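You operate a simulated robot arm through the tools that you are given. There is no shell and no other tool. Be economical: measure what you need, move in short steps, check, and stop when the job is done.

You are at the controls of a simulated robot arm. One attempt, no reset.

TASK
Wax the dry patch on the wooden worktop with the pad.
Fine: lay the pad back and close the tin. A coat counts when it lies all over at full strength: go over it till it gets no stronger.

Only the result counts: the job must be done as asked and must still hold three seconds after the hand-in. Knocking over, shifting, dropping, spilling or breaking anything else fails it.

THE ROBOT
A 6-joint arm with a two-finger parallel gripper, fixed in place. Base frame: the origin is at the foot of the arm, x ahead of it, y to its left, z up; the work surface is at about z = 0.86. Readings come in m, degrees, newtons and seconds.
With the tool pointing down near the work surface it reaches from about 0.48 to 0.88 m from the base axis. Its first joint turns from -115.0 to 115.0 degrees. Payload 4.2 kg.
Tool frame: the origin (TCP) lies between the finger pads and is the grasp point; the fingertips stand 0.023 m ahead of it; z points along the fingers, y is the line along which they close. Largest opening 0.094 m; finger width 0.038, thickness 0.01; the body of the gripper, 0.054 by 0.096 m, starts 0.039 m behind the TCP.
Orientation is told as [roll, pitch, yaw] about the base's x, y, z axes, in that order, counted from this pose: with the fingers straight down and closing along the base's y, the tool's x points along the base's -x, its y along +y and its z along -z.

THE INTERFACE
- The arm moves only by the tool play_rows. Its arguments are lists of equal length, an entry for each row: "rot": the turn, a rotation vector about the base's x, y, z in degrees, a list of three; "dp": the shift along the base's x, y, z in mm, a list of three; "claw": the finger opening in mm, from 0 to 94. In form: {"rot": [[wx, wy, wz], ...], "dp": [[dx, dy, dz], ...], "claw": [claw, ...]}. A call has 1 to 20 rows; each row is the pose to reach, as a shift and turn from the pose commanded when the call began. A row lasts 0.2 s, in which the tool goes at most 0.05 m and 8.6 degrees; a call with a longer step from one row to the next is refused whole, and so is a gripper value outside its range. A pose out of reach is approached as far as the arm can. The call stops where the force on the tool passes 40 N (or 10 N more than at its start, if that is more) or the arm is blocked; 0.2 s more then pass. Each finger travels about 0.108 m/s and halts on what it meets, pressing with about 26 N; the grip force reading is that of the motor and also rises with nothing between the fingers. The clock runs only during rows and for 0.2 s after the last one: add rows that repeat a pose to give the fingers time. The reply holds the time, the measured pose of the TCP, the force on the tool along the base axes, the opening and the grip force, in the units named above and with some noise, with the torque about the TCP (base axes, N m) and any sound that the robot's microphone picked up, and new pictures: "show" is both (left out), scene, wrist or none.
- Cameras (640 x 400 px; columns grow to the right, rows downward): "scene" is fixed at [0.0537, -0.4824, 1.4519]; the picture's right is [0.19, -0.98, 0.00], its down [-0.68, -0.13, -0.72] and it looks along [0.71, 0.14, -0.69] (base axes); focal length 353 px, centre (320, 200). "wrist" rides on the gripper at [0.086, 0.016, -0.075] in the tool frame; the picture's right is [-0.18, 0.98, 0.00], its down [-0.58, -0.11, -0.81] and it looks along [-0.79, -0.15, 0.59] (tool axes); focal length 243 px, centre (320, 200). There is no depth. A picture from a camera that has moved, and an enlarged one, comes with that camera's place and axes in the base frame and with its lens. The place of the scene camera against the robot may be out by one fixed shift of up to 0.025 m in any direction.
- raise_lower(by): slides the trunk up (or, below 0, down) by that many m; the arm rides with it, the base frame stays. It gives what a move gives, with no picture.
- inspect(camera, box): a new picture of the part [left, top, right, bottom] of that camera's present view, enlarged. It takes no simulated time.
- close_job(): hands the job in; it is judged then, once.

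Go step by step. Nothing tells you positions but the pictures and the camera data: compare them with the known pose of the tool, close in by small moves and look again before you grip or let go. The budget is 120 turns and 200 pictures, counting those below and the enlarged ones. Unless the task says otherwise, let go and move clear before handing in, and close with one line.

The tools are called after "Call:" as name(argument=value, ...) on one line, values as JSON. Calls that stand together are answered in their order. play_rows: Moves the arm, as the interface text tells. Its arguments: {"type":"object","properties":{"rot":{"type":"array","items":{"type":"array","items":{"type":"number"}}},"dp":{"type":"array","items":{"type":"array","items":{"type":"number"}}},"claw":{"type":"array","items":{"type":"number"}},"show":{"type":"string","enum":["both","scene","wrist","none"]}},"required":["rot","dp","claw"]} The other tools are called the same way: raise_lower (by) slides the trunk up or down; inspect (camera, box) takes an enlarged picture of a part of a camera's view; close_job () hands the job in.

At the start:

```text
t: 0.0
tcp_pos: [0.4152, -0.4372, 1.1783]
ee_rot: [0.0, 0.0, -0.1]
contact_force: [0.5, 0.1, -0.9]
wrist_torque: [-0.02, 0.0, 0.03]
width: 0.0942
finger_force: 0.0
trunk travel left (down, up): [-0.725, 0.265]
```

scene: 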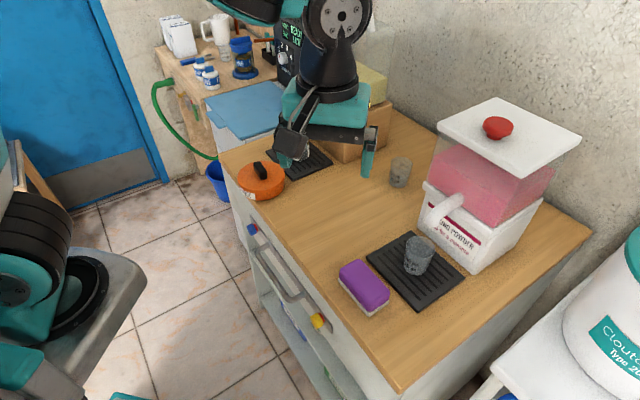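
wrist: 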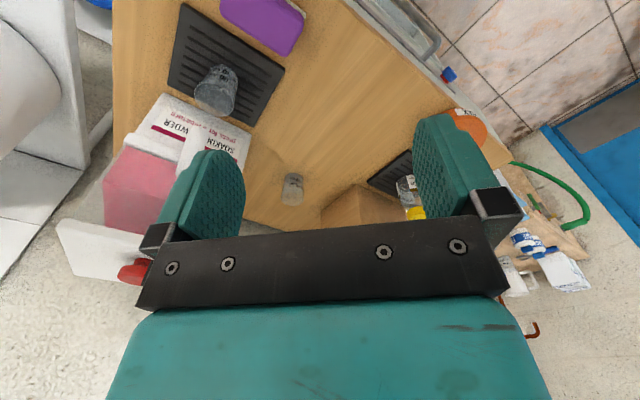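

I see a worktop with an orange tin (black knob), a purple pad, drip trays, cups and a dispenser. I'll enlarge to find the dry patch, the tin and the pad.

Call:
inspect(camera="scene", box=[210, 120, 410, 245])

Call:
inspect(camera="scene", box=[310, 180, 560, 336])

Call:
inspect(camera="wrist", box=[110, 0, 510, 250])

```text
3.20 times, centred on (310, 182) of scene
camera zoom: at [0.0537, -0.4824, 1.4519], right [0.19, -0.98, 0.0], down [-0.68, -0.13, -0.72], along [0.71, 0.14, -0.69], focal length 1129 px, centre (352, 256)
```

zoom: 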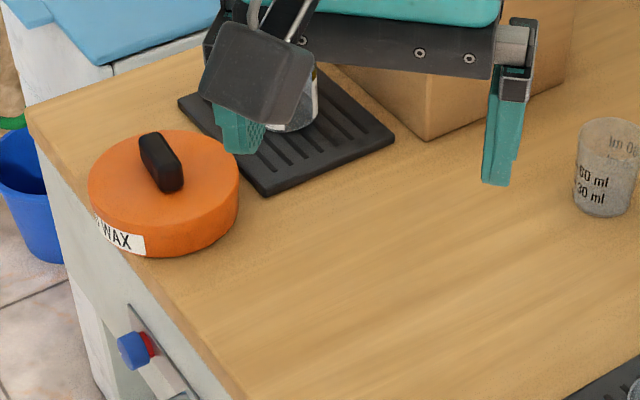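

```text
2.56 times, centred on (435, 258) of scene
camera zoom: at [0.0537, -0.4824, 1.4519], right [0.19, -0.98, 0.0], down [-0.68, -0.13, -0.72], along [0.71, 0.14, -0.69], focal length 903 px, centre (26, 52)
```

zoom: 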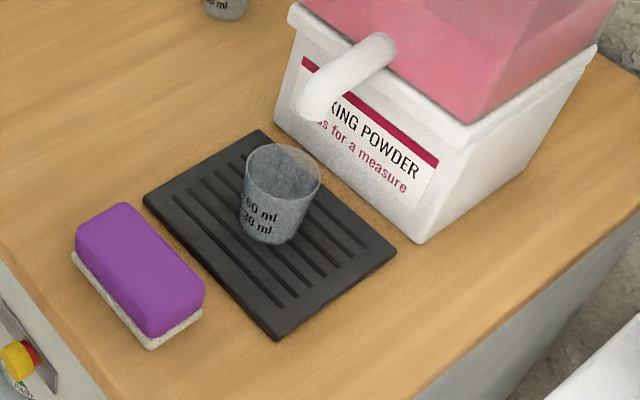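

```text
1.60 times, centred on (310, 125) of wrist
camera zoom: at [0.3276, -0.4217, 1.2531], right [0.18, 0.98, 0.0], down [0.58, -0.11, 0.81], along [0.79, -0.15, -0.59], focal length 388 px, centre (336, 320)
```

zoom: 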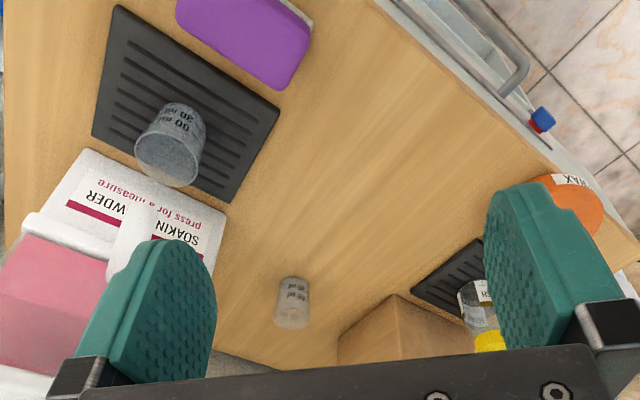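

The worktop looks almost uniform, so I'll enlarge the middle areas to find the patch.

Call:
inspect(camera="scene", box=[270, 160, 430, 260])

Call:
inspect(camera="wrist", box=[220, 0, 480, 163])

Call:
inspect(camera="scene", box=[370, 260, 610, 400])

```text
4.00 times, centred on (350, 210) of scene
camera zoom: at [0.0537, -0.4824, 1.4519], right [0.19, -0.98, 0.0], down [-0.68, -0.13, -0.72], along [0.71, 0.14, -0.69], focal length 1411 px, centre (200, 160)
```

zoom: 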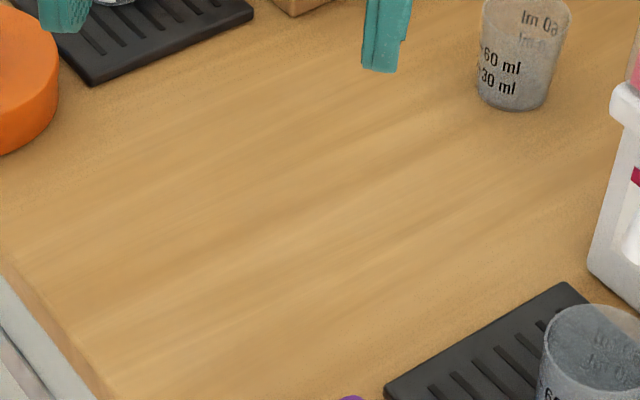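

```text
2.45 times, centred on (350, 82) of wrist
camera zoom: at [0.3276, -0.4217, 1.2531], right [0.18, 0.98, 0.0], down [0.58, -0.11, 0.81], along [0.79, -0.15, -0.59], focal length 595 px, centre (246, 491)
```

zoom: 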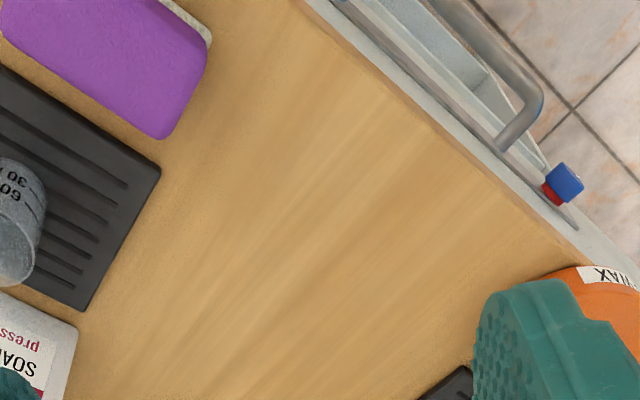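

```text
2.67 times, centred on (490, 330) of scene
camera zoom: at [0.0537, -0.4824, 1.4519], right [0.19, -0.98, 0.0], down [-0.68, -0.13, -0.72], along [0.71, 0.14, -0.69], focal length 941 px, centre (-133, -147)
```

zoom: 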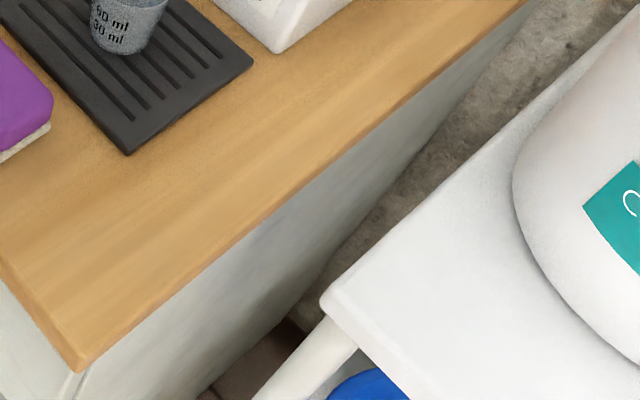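

I can't make out a clear patch yet. I'll move the arm up and tilt the camera down to get a better view of the worktop from both cameras.

Call:
play_rows(rot=[[0, 7, 0], [0, 14, 0], [0, 20, 0], [0, 20, 0]], dp=[[10, 15, 30], [20, 30, 60], [30, 45, 90], [30, 60, 120]], claw=[94, 94, 94, 94])

```text
t: 1.0
tcp_pos: [0.4309, -0.3737, 1.251]
ee_rot: [-0.1, 19.9, 0.1]
contact_force: [-0.1, 0.5, -0.2]
wrist_torque: [0.0, -0.01, -0.03]
width: 0.0941
finger_force: 0.1
out of reach, approached as far as the arm can: row 3, 4
trunk travel left (down, up): [-0.725, 0.265]
camera wrist: at [0.3746, -0.3582, 1.3512], right [0.17, 0.98, -0.06], down [0.82, -0.11, 0.56], along [0.54, -0.15, -0.83], focal length 243 px, centre (320, 200)
```

scene: 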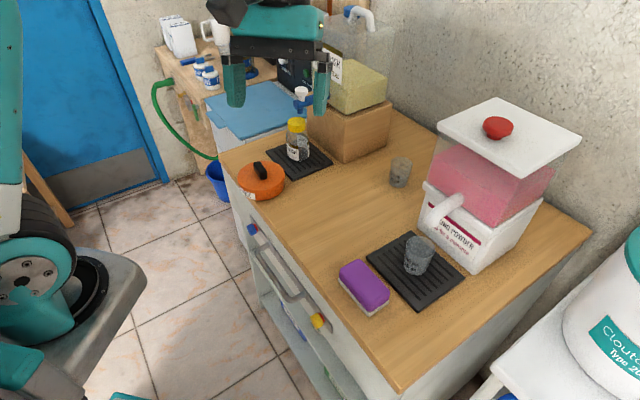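
wrist: 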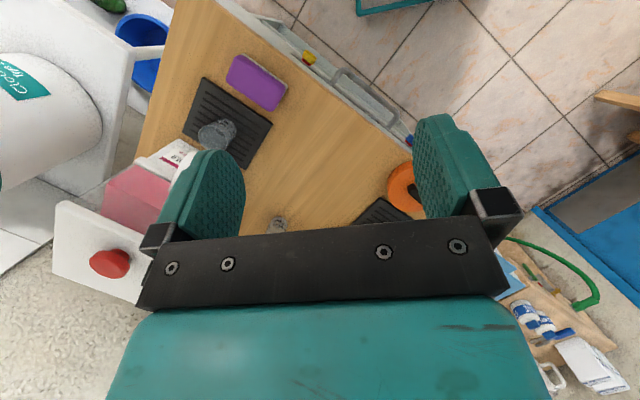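

Call:
inspect(camera="scene", box=[250, 120, 450, 245])

Call:
inspect(camera="wrist", box=[240, 90, 420, 240])

Call:
inspect(camera="wrist", box=[120, 0, 320, 180])

```text
3.20 times, centred on (350, 182) of scene
camera zoom: at [0.0537, -0.4824, 1.4519], right [0.19, -0.98, 0.0], down [-0.68, -0.13, -0.72], along [0.71, 0.14, -0.69], focal length 1129 px, centre (224, 256)
```

zoom: 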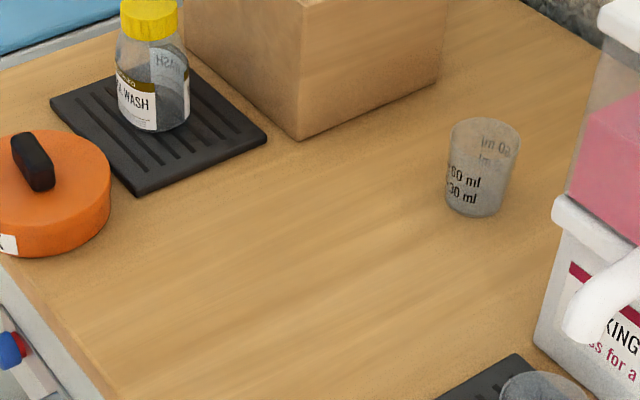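

```text
2.67 times, centred on (330, 165) of wrist
camera zoom: at [0.3746, -0.3582, 1.3512], right [0.17, 0.98, -0.06], down [0.82, -0.11, 0.56], along [0.54, -0.15, -0.83], focal length 647 px, centre (293, 293)
```

zoom: 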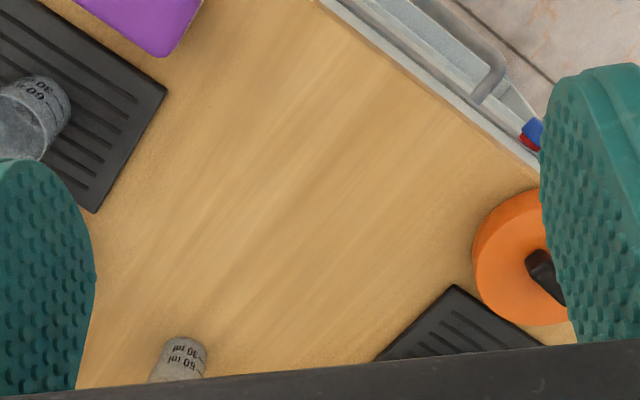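

```text
2.22 times, centred on (220, 90) of wrist
camera zoom: at [0.3746, -0.3582, 1.3512], right [0.17, 0.98, -0.06], down [0.82, -0.11, 0.56], along [0.54, -0.15, -0.83], focal length 539 px, centre (542, 444)
```

zoom: 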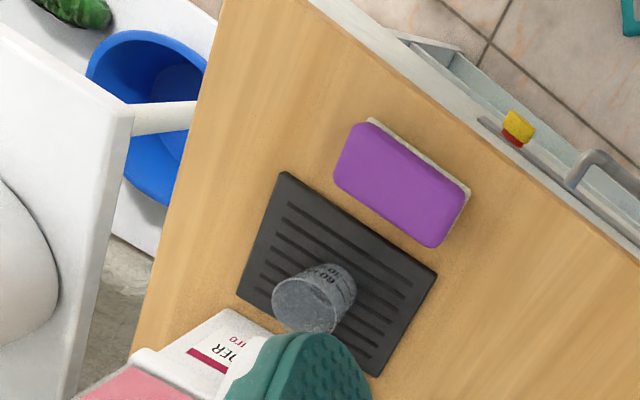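

The patch isn't obvious yet; it's probably the paler zone in the middle. I'll first go to the tin, levelling the tool and stopping above it for a close look.

Call:
play_rows(rot=[[0, -7, 0], [0, -14, 0], [0, -20, 0], [0, -20, 0], [0, -20, 0]], dp=[[40, 20, -20], [80, 50, -50], [120, 80, -80], [160, 110, -110], [195, 140, -130]], claw=[94, 94, 94, 94, 94], show="wrist")

```text
refused: row 2 steps farther than a row can; nothing moved
```

Call:
play_rows(rot=[[0, -7, 0], [0, -14, 0], [0, -20, 0], [0, -20, 0], [0, -20, 0], [0, -20, 0]], dp=[[33, 23, -22], [66, 46, -44], [99, 69, -66], [132, 92, -88], [165, 115, -110], [195, 140, -130]], claw=[94, 94, 94, 94, 94, 94], show="wrist")

```text
t: 2.4
tcp_pos: [0.6262, -0.2321, 1.1213]
ee_rot: [0.0, -0.1, 0.1]
contact_force: [-0.8, -0.8, -0.2]
wrist_torque: [-0.04, -0.07, 0.01]
width: 0.0942
finger_force: 0.0
trunk travel left (down, up): [-0.725, 0.265]
camera wrist: at [0.5384, -0.2166, 1.1956], right [0.18, 0.98, 0.0], down [0.58, -0.11, 0.81], along [0.79, -0.15, -0.59], focal length 243 px, centre (320, 200)
```

wrist: 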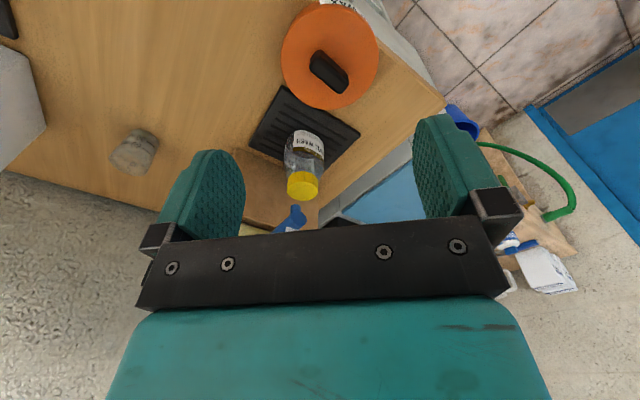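

The tin is at about (0.658, -0.229) and its bar knob lies at about 34° yaw. I'll turn the tool to straddle it and look again.

Call:
play_rows(rot=[[0, 0, 8.5], [0, 0, 17], [0, 0, 25.5], [0, 0, 34], [0, 0, 34]], dp=[[8, 1, -15], [16, 2, -30], [24, 2, -45], [32, 2, -60], [32, 2, -60]], claw=[94, 94, 94, 94, 94], show="both")

```text
t: 3.6
tcp_pos: [0.6602, -0.2304, 1.0614]
ee_rot: [-0.1, 0.0, 34.1]
contact_force: [-0.7, 0.7, 0.5]
wrist_torque: [-0.03, -0.01, -0.01]
width: 0.094
finger_force: 0.1
trunk travel left (down, up): [-0.725, 0.265]
camera wrist: at [0.5773, -0.2652, 1.1363], right [-0.4, 0.92, 0.0], down [0.54, 0.24, 0.81], along [0.74, 0.32, -0.59], focal length 243 px, centre (320, 200)
```

scene: 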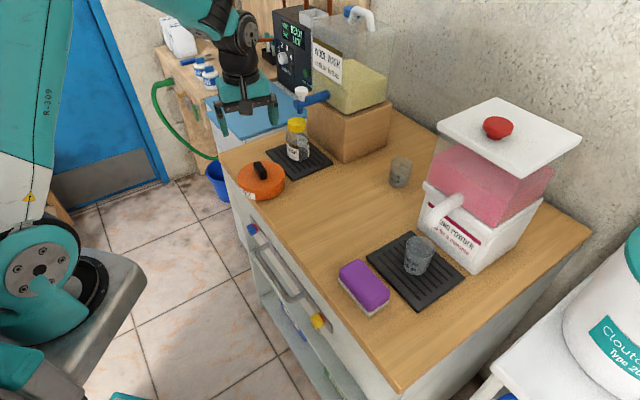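
wrist: 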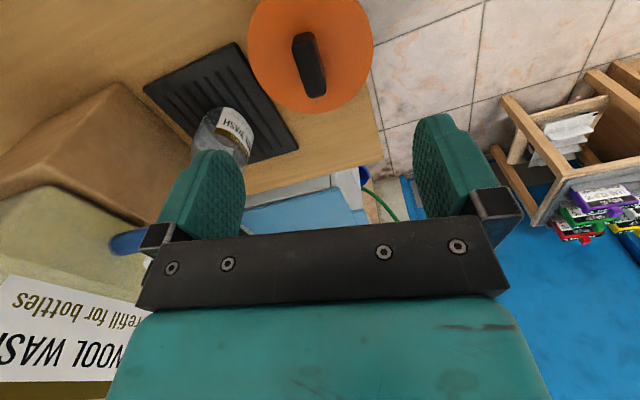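

Call:
inspect(camera="wrist", box=[230, 0, 390, 120])

Call:
inspect(camera="scene", box=[222, 145, 302, 205])

```text
3.33 times, centred on (310, 60) of wrist
camera zoom: at [0.5773, -0.2652, 1.1363], right [-0.4, 0.92, 0.0], down [0.54, 0.24, 0.81], along [0.74, 0.32, -0.59], focal length 809 px, centre (353, 667)
```

zoom: 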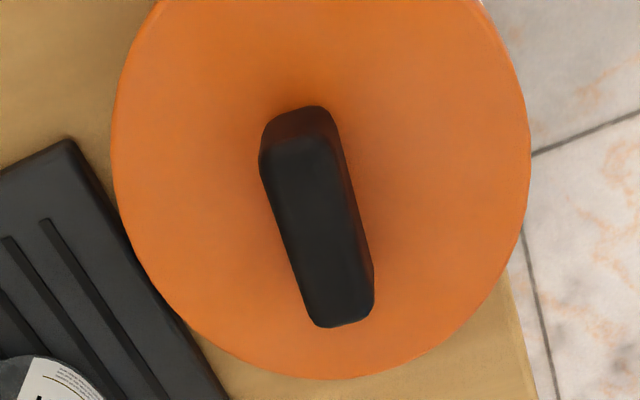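

```text
6.67 times, centred on (262, 175) of scene
camera zoom: at [0.0537, -0.4824, 1.4519], right [0.19, -0.98, 0.0], down [-0.68, -0.13, -0.72], along [0.71, 0.14, -0.69], focal length 2352 px, centre (707, 367)
```

zoom: 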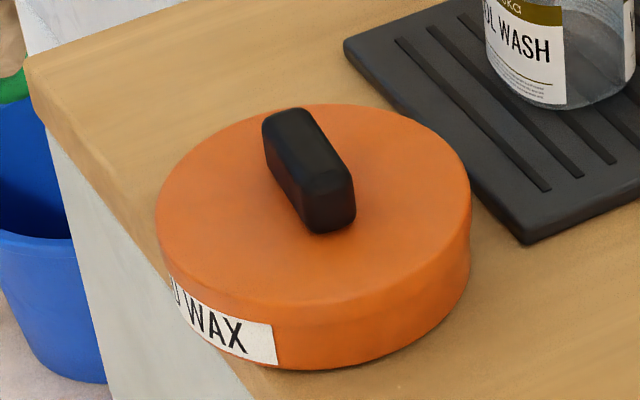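

The tin is low (lid top around z 0.895) and the knob is at about (0.676, -0.232). I'll descend over it with a narrower opening.

Call:
play_rows(rot=[[0, 0, 3], [0, 0, 3], [0, 0, 3], [0, 0, 3]], dp=[[8, -1, -35], [16, -2, -70], [16, -2, -105], [16, -2, -105]], claw=[80, 65, 50, 50], show="both")

```text
t: 4.6
tcp_pos: [0.6741, -0.2319, 0.9558]
ee_rot: [0.1, 0.0, 37.0]
contact_force: [-0.1, 0.5, 0.5]
wrist_torque: [0.0, 0.03, -0.01]
width: 0.0503
finger_force: 0.1
trunk travel left (down, up): [-0.725, 0.265]
camera wrist: at [0.5941, -0.2705, 1.0309], right [-0.44, 0.9, 0.0], down [0.53, 0.26, 0.81], along [0.72, 0.36, -0.59], focal length 243 px, centre (320, 200)
```

scene: 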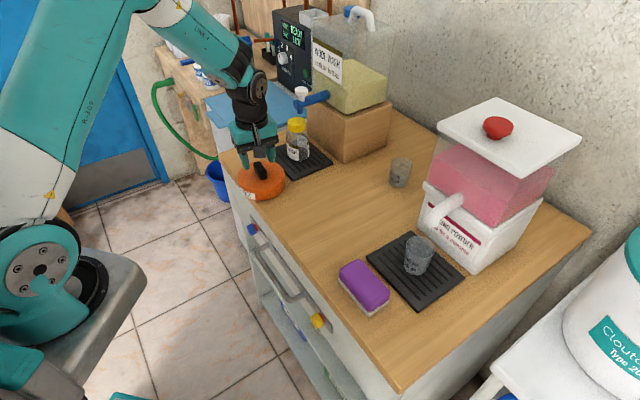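
wrist: 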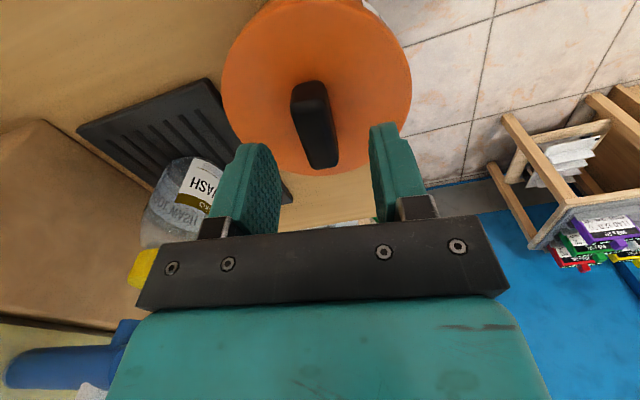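

The knob is centred between the fingers. I'll lower and grip.

Call:
play_rows(rot=[[0, 0, -1], [0, 0, -1], [0, 0, -1], [0, 0, -1], [0, 0, -1], [0, 0, -1]], dp=[[-2, -2, -14], [-2, -2, -28], [-2, -2, -30], [-2, -2, -30], [-2, -2, -30], [-2, -2, -30]], claw=[50, 50, 50, 20, 0, 0], show="both")

```text
t: 6.0
tcp_pos: [0.6723, -0.2346, 0.9261]
ee_rot: [-0.1, 0.0, 36.0]
contact_force: [-0.1, -0.5, 0.1]
wrist_torque: [0.02, 0.01, 0.02]
width: 0.019
finger_force: 25.9
trunk travel left (down, up): [-0.725, 0.265]
heard: snap
camera wrist: at [0.5914, -0.2721, 1.001], right [-0.43, 0.9, 0.0], down [0.53, 0.25, 0.81], along [0.73, 0.35, -0.59], focal length 243 px, centre (320, 200)
```

scene: 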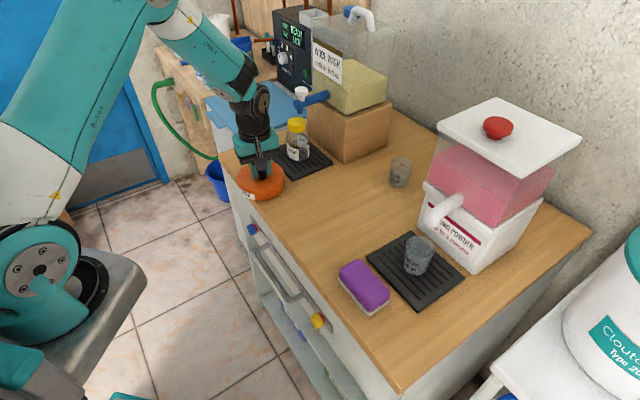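
wrist: 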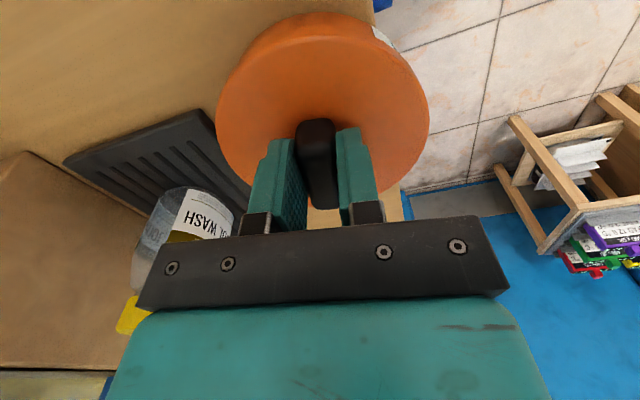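

Knob gripped at 19 mm, with a snap heard. I'll lift slowly and see if only the lid comes up.

Call:
play_rows(rot=[[0, 0, 0], [0, 0, 0], [0, 0, 0], [0, 0, 0]], dp=[[0, 0, 5], [0, 0, 12], [0, 0, 20], [0, 0, 30]], claw=[0, 0, 0, 0], show="both")

```text
t: 7.0
tcp_pos: [0.6729, -0.235, 0.9563]
ee_rot: [0.0, -0.1, 36.0]
contact_force: [0.9, -0.1, -0.3]
wrist_torque: [0.0, -0.02, 0.01]
width: 0.0192
finger_force: 25.8
trunk travel left (down, up): [-0.725, 0.265]
camera wrist: at [0.5922, -0.2726, 1.0312], right [-0.43, 0.9, 0.0], down [0.53, 0.25, 0.81], along [0.73, 0.35, -0.59], focal length 243 px, centre (320, 200)
```

scene: 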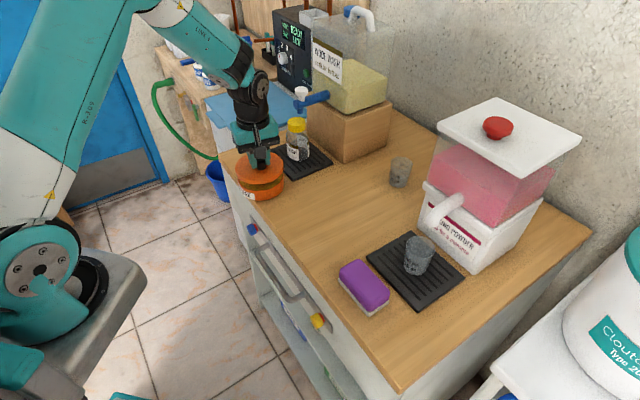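
wrist: 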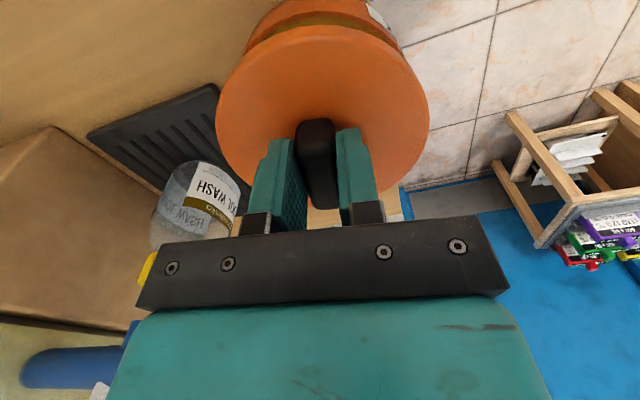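

The lid lifts freely and the tin stays put. Before choosing where to set the lid, I'll examine the bare wood again to locate the patch.

Call:
inspect(camera="scene", box=[280, 180, 400, 255])

Call:
inspect(camera="scene", box=[220, 100, 600, 400])

```text
5.33 times, centred on (340, 218) of scene
camera zoom: at [0.0537, -0.4824, 1.4519], right [0.19, -0.98, 0.0], down [-0.68, -0.13, -0.72], along [0.71, 0.14, -0.69], focal length 1882 px, centre (213, 107)
```

zoom: 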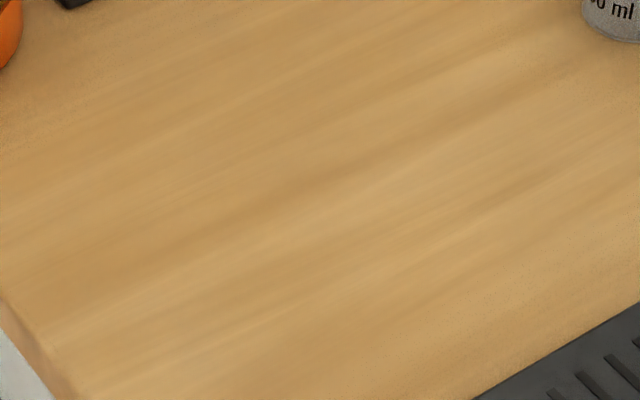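

```text
1.33 times, centred on (410, 250) of scene
camera zoom: at [0.0537, -0.4824, 1.4519], right [0.19, -0.98, 0.0], down [-0.68, -0.13, -0.72], along [0.71, 0.14, -0.69], focal length 470 px, centre (200, 133)
```

zoom: 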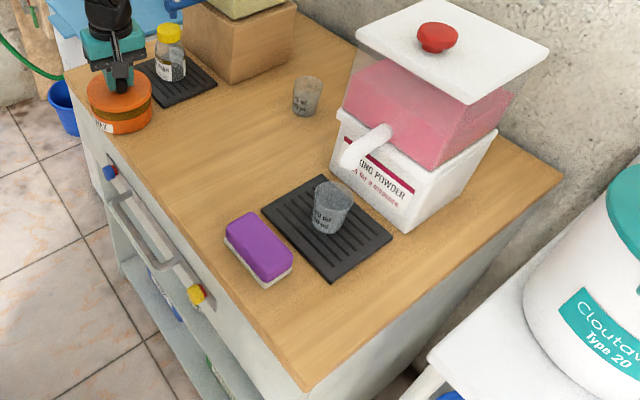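

I'll raise the lid and carry it toward the back-centre, looking at the wood on the way with the wrist camera.

Call:
play_rows(rot=[[0, 0, 0], [0, 0, 0], [0, 0, 0], [0, 0, 0], [0, 0, 0]], dp=[[0, 0, 40], [0, 0, 85], [0, -30, 120], [0, -70, 130], [0, -110, 130]], claw=[0, 0, 0, 0, 0], show="both")

```text
t: 8.2
tcp_pos: [0.6737, -0.3441, 1.0876]
ee_rot: [0.0, -0.1, 36.0]
contact_force: [-0.8, 0.1, 0.4]
wrist_torque: [-0.05, -0.05, -0.02]
width: 0.0191
finger_force: 25.5
trunk travel left (down, up): [-0.725, 0.265]
camera wrist: at [0.5934, -0.3827, 1.1625], right [-0.43, 0.9, 0.0], down [0.53, 0.25, 0.81], along [0.73, 0.35, -0.59], focal length 243 px, centre (320, 200)
```

scene: 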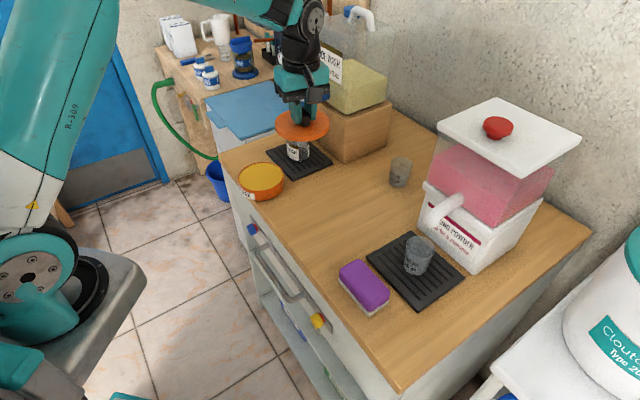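
wrist: 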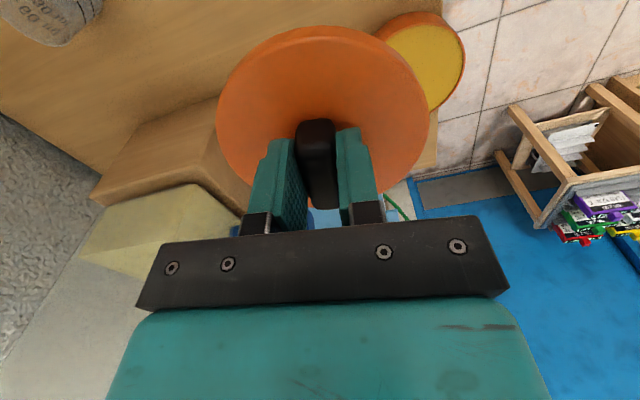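

The tin is open with yellow wax inside. I'll enlarge both views again to check the intended lid spot and the wood.

Call:
inspect(camera="wrist", box=[0, 0, 240, 150])

Call:
inspect(camera="scene", box=[280, 125, 440, 225])

```text
2.67 times, centred on (120, 75) of wrist
camera zoom: at [0.5934, -0.3827, 1.1625], right [-0.43, 0.9, 0.0], down [0.53, 0.25, 0.81], along [0.73, 0.35, -0.59], focal length 647 px, centre (853, 533)
```

zoom: 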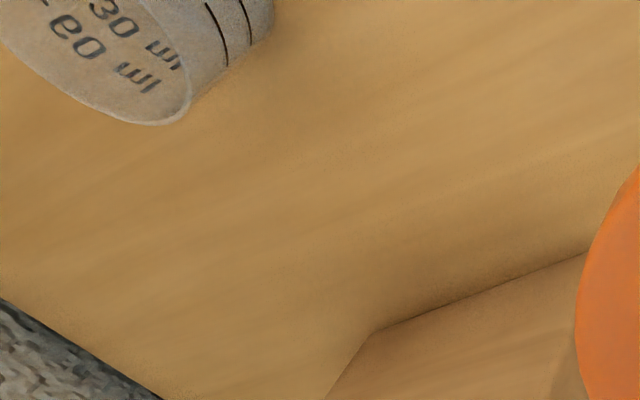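

```text
4.00 times, centred on (360, 175) of scene
camera zoom: at [0.0537, -0.4824, 1.4519], right [0.19, -0.98, 0.0], down [-0.68, -0.13, -0.72], along [0.71, 0.14, -0.69], focal length 1411 px, centre (160, 300)
```

zoom: 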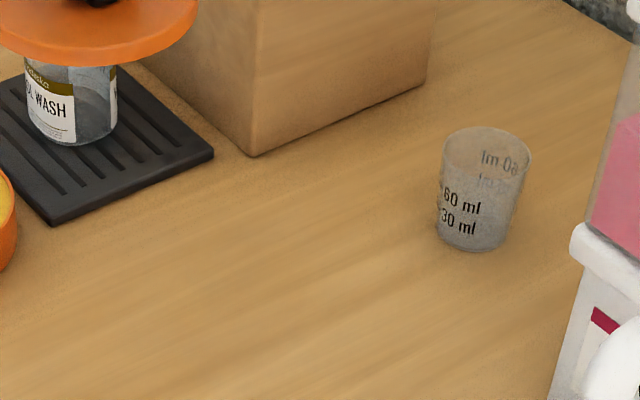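

The back-centre spot at about (0.727, -0.448) is clear. I'll move over it and descend part way.

Call:
play_rows(rot=[[0, 0, 0], [0, 0, 0], [0, 0, 0], [0, 0, 0], [0, 0, 0], [0, 0, 0]], dp=[[17, -34, 0], [35, -70, -10], [53, -103, -40], [53, -103, -85], [53, -103, -130], [53, -103, -150]], claw=[0, 0, 0, 0, 0, 0], show="both")

```text
t: 9.6
tcp_pos: [0.7265, -0.4484, 0.9385]
ee_rot: [0.0, 0.0, 36.0]
contact_force: [0.7, -0.2, -0.4]
wrist_torque: [-0.04, -0.01, 0.01]
width: 0.0193
finger_force: 26.1
trunk travel left (down, up): [-0.725, 0.265]
camera wrist: at [0.6454, -0.4862, 1.012], right [-0.43, 0.9, 0.0], down [0.53, 0.25, 0.81], along [0.73, 0.35, -0.59], focal length 243 px, centre (320, 200)
```

scene: 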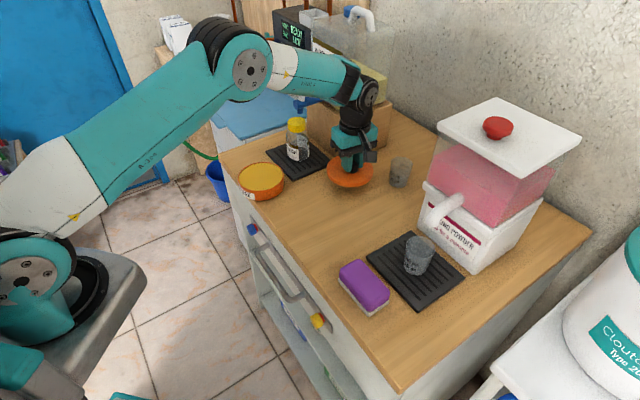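
wrist: 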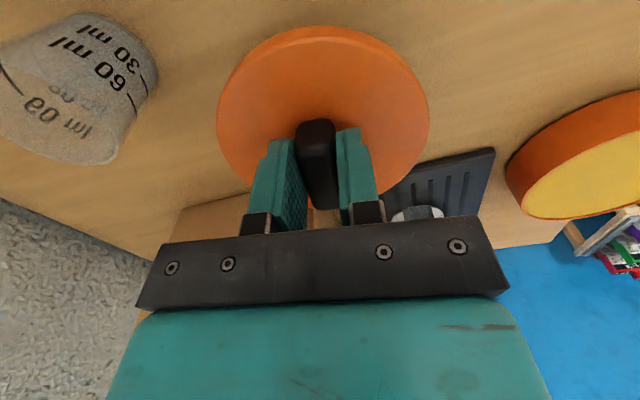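

Call:
play_rows(rot=[[0, 0, 0], [0, 0, 0], [0, 0, 0], [0, 0, 0], [0, 0, 0], [0, 0, 0]], dp=[[0, 0, -10], [0, 0, -20], [0, 0, -25], [0, 0, -28], [0, 0, -30], [0, 0, -30]], claw=[0, 0, 0, 0, 0, 0], show="scene")

```text
t: 11.0
tcp_pos: [0.7258, -0.4474, 0.9069]
ee_rot: [0.0, 0.0, 36.1]
contact_force: [0.3, 0.3, -0.2]
wrist_torque: [-0.01, 0.01, 0.02]
width: 0.0192
finger_force: 26.1
trunk travel left (down, up): [-0.725, 0.265]
```

scene: 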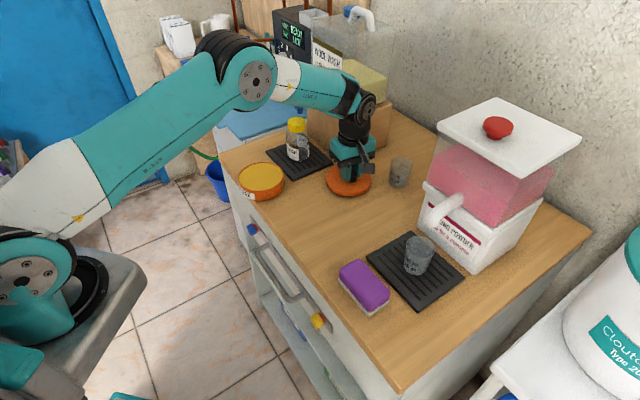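

Call:
play_rows(rot=[[0, 0, 0], [0, 0, 0], [0, 0, 0], [0, 0, 0]], dp=[[0, 0, -3], [0, 0, -5], [0, 0, -7], [0, 0, -8]], claw=[0, 0, 0, 0], show="none")

Call:
inspect(camera="scene", box=[300, 140, 420, 215])

```text
t: 12.0
tcp_pos: [0.7256, -0.4474, 0.9001]
ee_rot: [0.0, 0.1, 36.0]
contact_force: [1.2, 0.4, -0.8]
wrist_torque: [-0.02, 0.0, 0.02]
width: 0.0191
finger_force: 26.0
trunk travel left (down, up): [-0.725, 0.265]
```

```text
5.33 times, centred on (360, 178) of scene
camera zoom: at [0.0537, -0.4824, 1.4519], right [0.19, -0.98, 0.0], down [-0.68, -0.13, -0.72], along [0.71, 0.14, -0.69], focal length 1882 px, centre (107, 320)
```

zoom: 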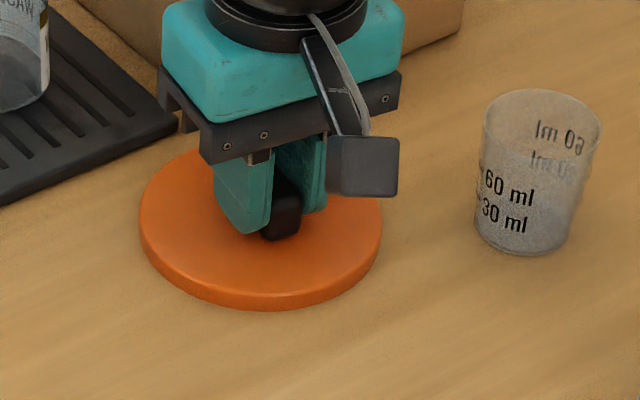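

The lid is nearly down; I'm lowering it in 1–2 mm steps until it touches.

Call:
play_rows(rot=[[0, 0, 0], [0, 0, 0], [0, 0, 0]], dp=[[0, 0, -1], [0, 0, -2], [0, 0, -3]], claw=[0, 0, 0], show="none")

```text
t: 12.8
tcp_pos: [0.725, -0.4484, 0.8943]
ee_rot: [0.0, -0.1, 35.9]
contact_force: [-1.1, 0.4, -0.6]
wrist_torque: [-0.01, 0.0, 0.03]
width: 0.0189
finger_force: 25.6
trunk travel left (down, up): [-0.725, 0.265]
```

Call:
play_rows(rot=[[0, 0, 0], [0, 0, 0], [0, 0, 0]], dp=[[0, 0, -1], [0, 0, -2], [0, 0, -3]], claw=[0, 0, 0], show="none")

Call:
inspect(camera="scene", box=[320, 160, 384, 200])

```text
t: 13.6
tcp_pos: [0.7262, -0.4484, 0.8941]
ee_rot: [0.0, 0.0, 36.0]
contact_force: [0.3, -0.3, -0.6]
wrist_torque: [-0.01, -0.01, -0.02]
width: 0.019
finger_force: 25.6
trunk travel left (down, up): [-0.725, 0.265]
```

```text
10.00 times, centred on (352, 180) of scene
camera zoom: at [0.0537, -0.4824, 1.4519], right [0.19, -0.98, 0.0], down [-0.68, -0.13, -0.72], along [0.71, 0.14, -0.69], focal length 3528 px, centre (0, 400)
```

zoom: 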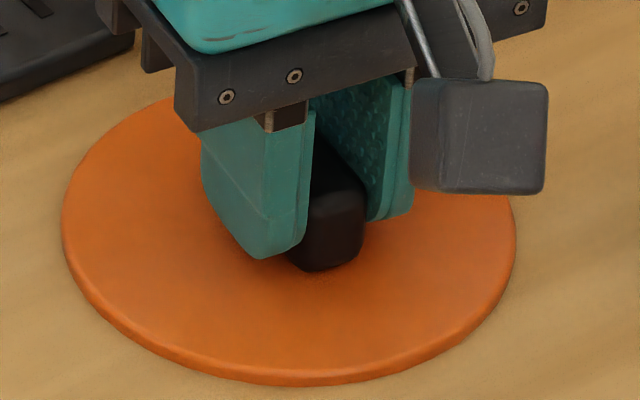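

Call:
play_rows(rot=[[0, 0, 0], [0, 0, 0]], dp=[[0, 0, -1], [0, 0, -2]], claw=[0, 0], show="none")

Call:
inspect(camera="scene", box=[320, 160, 384, 200])

```text
t: 14.2
tcp_pos: [0.7254, -0.4478, 0.8926]
ee_rot: [-0.2, 0.0, 36.0]
contact_force: [-2.5, 0.4, 13.9]
wrist_torque: [0.17, -0.03, -0.01]
width: 0.0191
finger_force: 25.6
trunk travel left (down, up): [-0.725, 0.265]
```

```text
10.00 times, centred on (352, 180) of scene
camera zoom: at [0.0537, -0.4824, 1.4519], right [0.19, -0.98, 0.0], down [-0.68, -0.13, -0.72], along [0.71, 0.14, -0.69], focal length 3528 px, centre (0, 400)
```

zoom: 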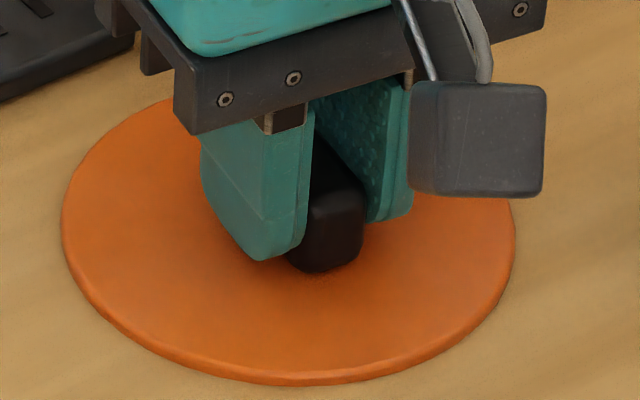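

Contact at 14 N: the lid is on the worktop. I'll release and lift clear, then back up for a view of the wood.

Call:
play_rows(rot=[[0, 0, 0], [0, 0, 0], [0, 0, 0], [0, 0, 0], [0, 0, 0], [0, 0, 0], [0, 0, 0]], dp=[[0, 0, 1], [0, 0, 1], [0, 0, 1], [0, 0, 30], [0, 0, 75], [-30, 10, 110], [-65, 20, 140]], claw=[20, 40, 50, 50, 50, 94, 94], show="both")

```text
t: 15.8
tcp_pos: [0.6586, -0.4258, 1.0284]
ee_rot: [0.2, 0.0, 35.9]
contact_force: [0.0, 0.2, -1.0]
wrist_torque: [0.02, 0.05, -0.02]
width: 0.0939
finger_force: 0.1
trunk travel left (down, up): [-0.725, 0.265]
camera wrist: at [0.5789, -0.4637, 1.1024], right [-0.43, 0.9, 0.0], down [0.54, 0.25, 0.81], along [0.73, 0.35, -0.59], focal length 243 px, centre (320, 200)
```

scene: 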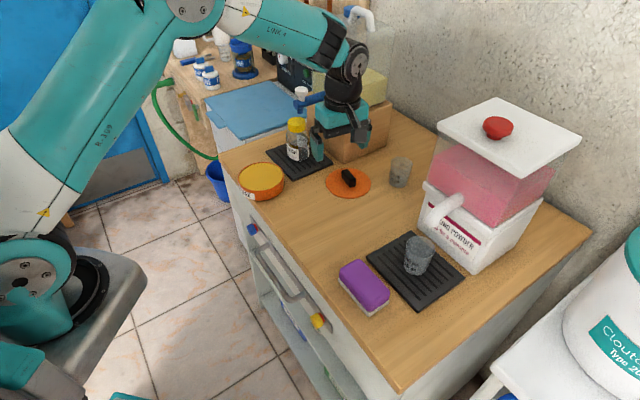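
wrist: 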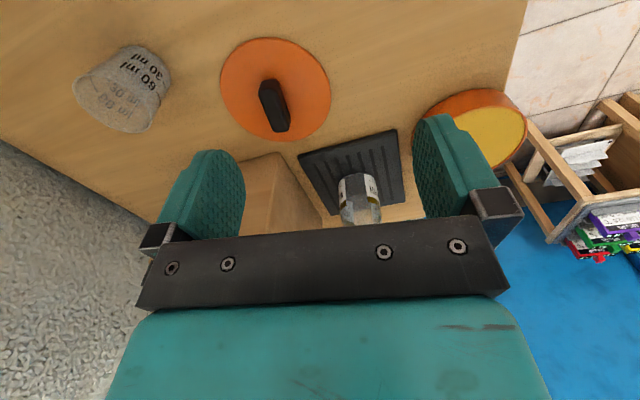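

The lid rests well. Next I go to the pad, with the tool turned along the worktop's front edge; the camera will look over the wood's centre.

Call:
play_rows(rot=[[0, 0, 2], [0, 0, 4], [0, 0, 6], [0, 0, 8], [0, 0, 8], [0, 0, 8], [0, 0, 8]], dp=[[-36, -12, 15], [-72, -24, 30], [-108, -36, 50], [-144, -48, 70], [-180, -60, 90], [-212, -72, 100], [-239, -84, 100]], claw=[94, 94, 94, 94, 94, 94, 94], show="both")

```text
t: 17.4
tcp_pos: [0.4214, -0.5097, 1.1307]
ee_rot: [0.0, -0.1, 44.0]
contact_force: [0.8, 0.1, 0.3]
wrist_torque: [0.01, 0.03, -0.01]
width: 0.094
finger_force: 0.1
trunk travel left (down, up): [-0.725, 0.265]
camera wrist: at [0.3471, -0.5587, 1.2056], right [-0.55, 0.83, 0.0], down [0.49, 0.33, 0.81], along [0.67, 0.44, -0.59], focal length 243 px, centre (320, 200)
```

scene: 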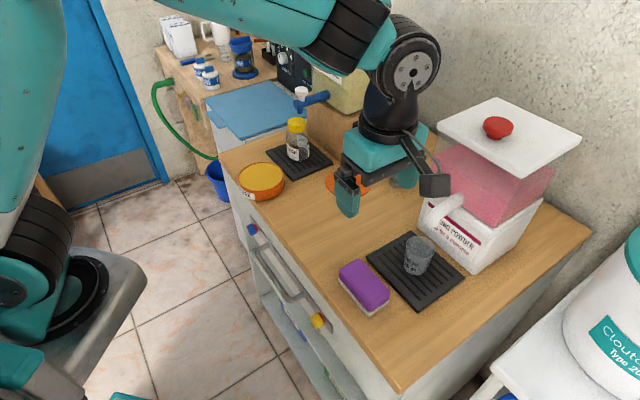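
wrist: 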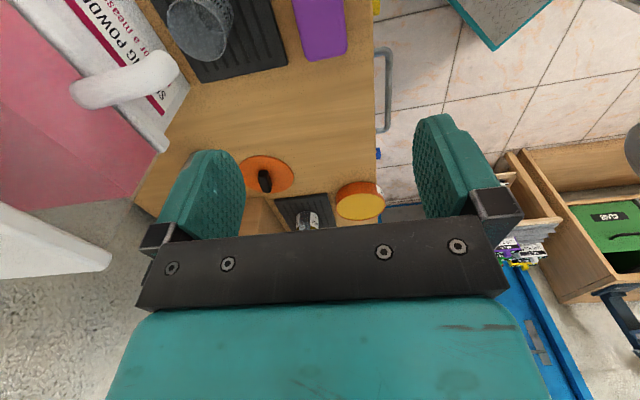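

Call:
inspect(camera="wrist", box=[180, 40, 400, 200])

Call:
inspect(camera="wrist", box=[240, 0, 400, 100])

```text
2.50 times, centred on (290, 120) of wrist
camera zoom: at [0.3471, -0.5587, 1.2056], right [-0.55, 0.83, 0.0], down [0.49, 0.33, 0.81], along [0.67, 0.44, -0.59], focal length 606 px, centre (395, 400)
```

zoom: 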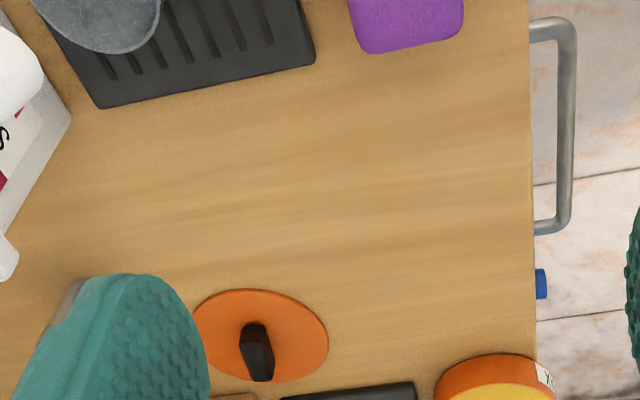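

```text
4.00 times, centred on (320, 50) of wrist
camera zoom: at [0.3471, -0.5587, 1.2056], right [-0.55, 0.83, 0.0], down [0.49, 0.33, 0.81], along [0.67, 0.44, -0.59], focal length 970 px, centre (320, 800)
```

zoom: 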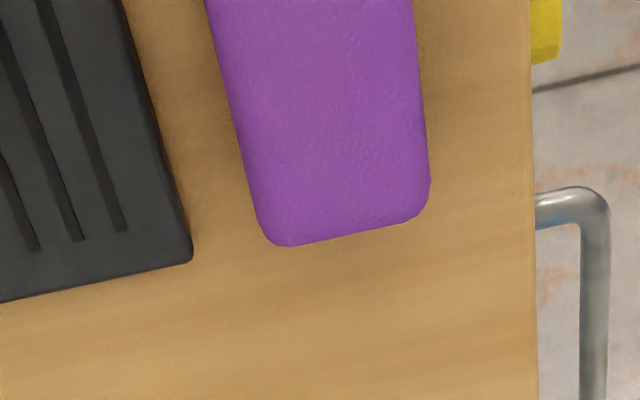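

The pad is centred at about (0.419, -0.510), its long axis at about 43°, roughly 49 × 85 mm. I'll descend part way and check alignment.

Call:
play_rows(rot=[[0, 0, -1], [0, 0, -1], [0, 0, -1], [0, 0, -1], [0, 0, -1]], dp=[[-1, 0, -40], [-2, 0, -85], [-2, 0, -125], [-2, 0, -165], [-2, 0, -190]], claw=[80, 64, 64, 64, 64], show="both")

```text
t: 18.6
tcp_pos: [0.4203, -0.5119, 0.9395]
ee_rot: [0.0, 0.1, 43.0]
contact_force: [0.5, -0.5, -0.3]
wrist_torque: [-0.01, 0.02, -0.04]
width: 0.0641
finger_force: 0.0
trunk travel left (down, up): [-0.725, 0.265]
camera wrist: at [0.3452, -0.5594, 1.0141], right [-0.54, 0.84, 0.0], down [0.5, 0.32, 0.81], along [0.68, 0.43, -0.59], focal length 243 px, centre (320, 200)
```

scene: 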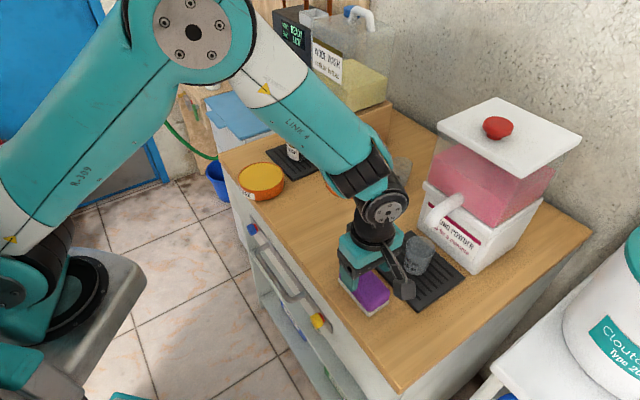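
wrist: 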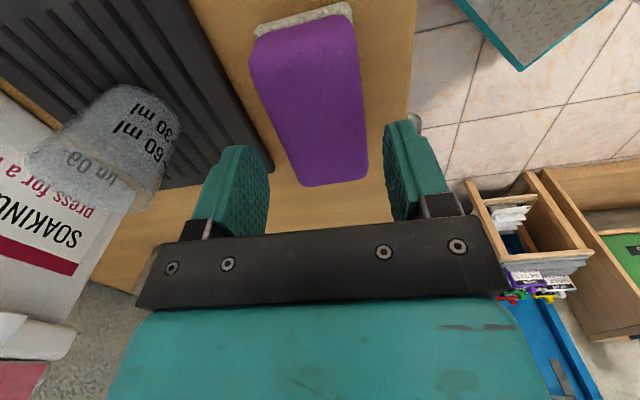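

The pad sits well between the fingers. I'll lower and grip it.

Call:
play_rows(rot=[[0, 0, 1], [0, 0, 1], [0, 0, 1], [0, 0, 1], [0, 0, 1], [0, 0, 1], [0, 0, 1]], dp=[[0, 0, -15], [0, 0, -30], [0, 0, -41], [0, 0, -41], [0, 0, -41], [0, 0, -41], [0, 0, -41]], claw=[64, 64, 64, 40, 30, 20, 20], show="both")

```text
t: 20.2
tcp_pos: [0.4196, -0.5104, 0.8992]
ee_rot: [0.1, 0.0, 44.0]
contact_force: [0.0, -1.1, 4.4]
wrist_torque: [-0.03, -0.01, 0.12]
width: 0.0514
finger_force: 25.9
trunk travel left (down, up): [-0.725, 0.265]
camera wrist: at [0.3459, -0.5595, 0.9737], right [-0.55, 0.83, 0.0], down [0.49, 0.33, 0.81], along [0.67, 0.44, -0.59], focal length 243 px, centre (320, 200)
```

scene: 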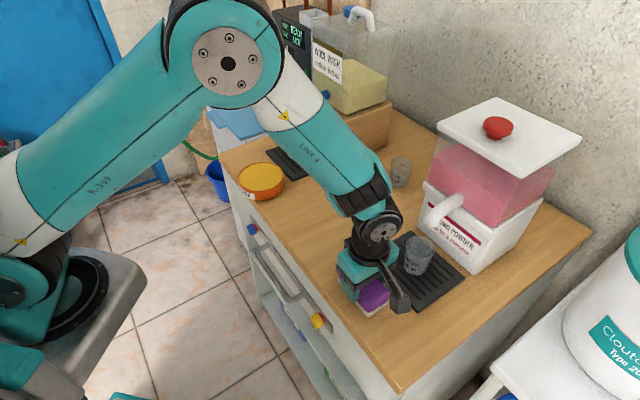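
wrist: 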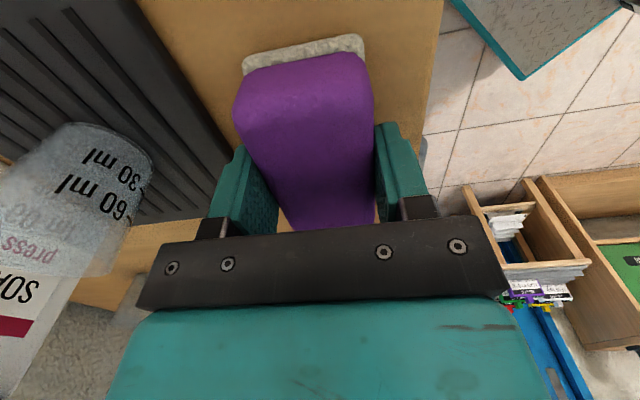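

Pad gripped (its home is TCP (0.4195, -0.510, 0.899), yaw 44). I'll lift and carry it toward the tin, stopping short for a look.

Call:
play_rows(rot=[[0, 0, 0], [0, 0, 0], [0, 0, 0], [0, 0, 0], [0, 0, 0], [0, 0, 0], [0, 0, 0], [0, 0, 0], [0, 0, 0], [0, 0, 0], [0, 0, 0]], dp=[[0, 0, 20], [0, 0, 60], [0, 0, 100], [30, 33, 105], [60, 66, 110], [90, 99, 110], [120, 132, 110], [150, 165, 110], [180, 198, 110], [205, 225, 110], [205, 225, 110]], claw=[20, 20, 20, 20, 20, 20, 20, 20, 20, 20, 20], show="both")

```text
t: 22.6
tcp_pos: [0.627, -0.283, 1.0106]
ee_rot: [0.0, 0.1, 44.1]
contact_force: [-0.2, 0.1, 0.0]
wrist_torque: [0.0, 0.02, 0.03]
width: 0.0511
finger_force: 26.1
trunk travel left (down, up): [-0.725, 0.265]
camera wrist: at [0.5517, -0.3318, 1.0848], right [-0.55, 0.83, 0.0], down [0.49, 0.33, 0.81], along [0.67, 0.44, -0.59], focal length 243 px, centre (320, 200)
```

scene: 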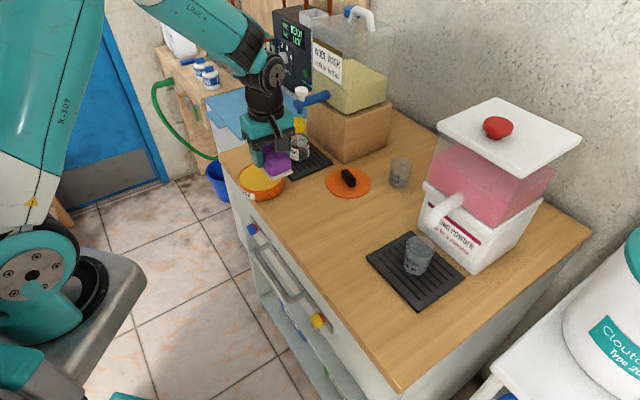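
wrist: 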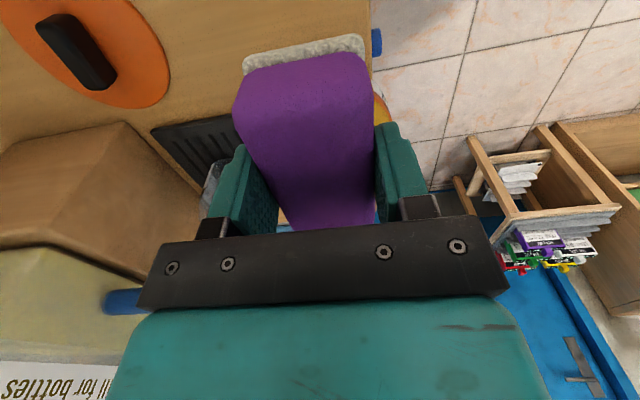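

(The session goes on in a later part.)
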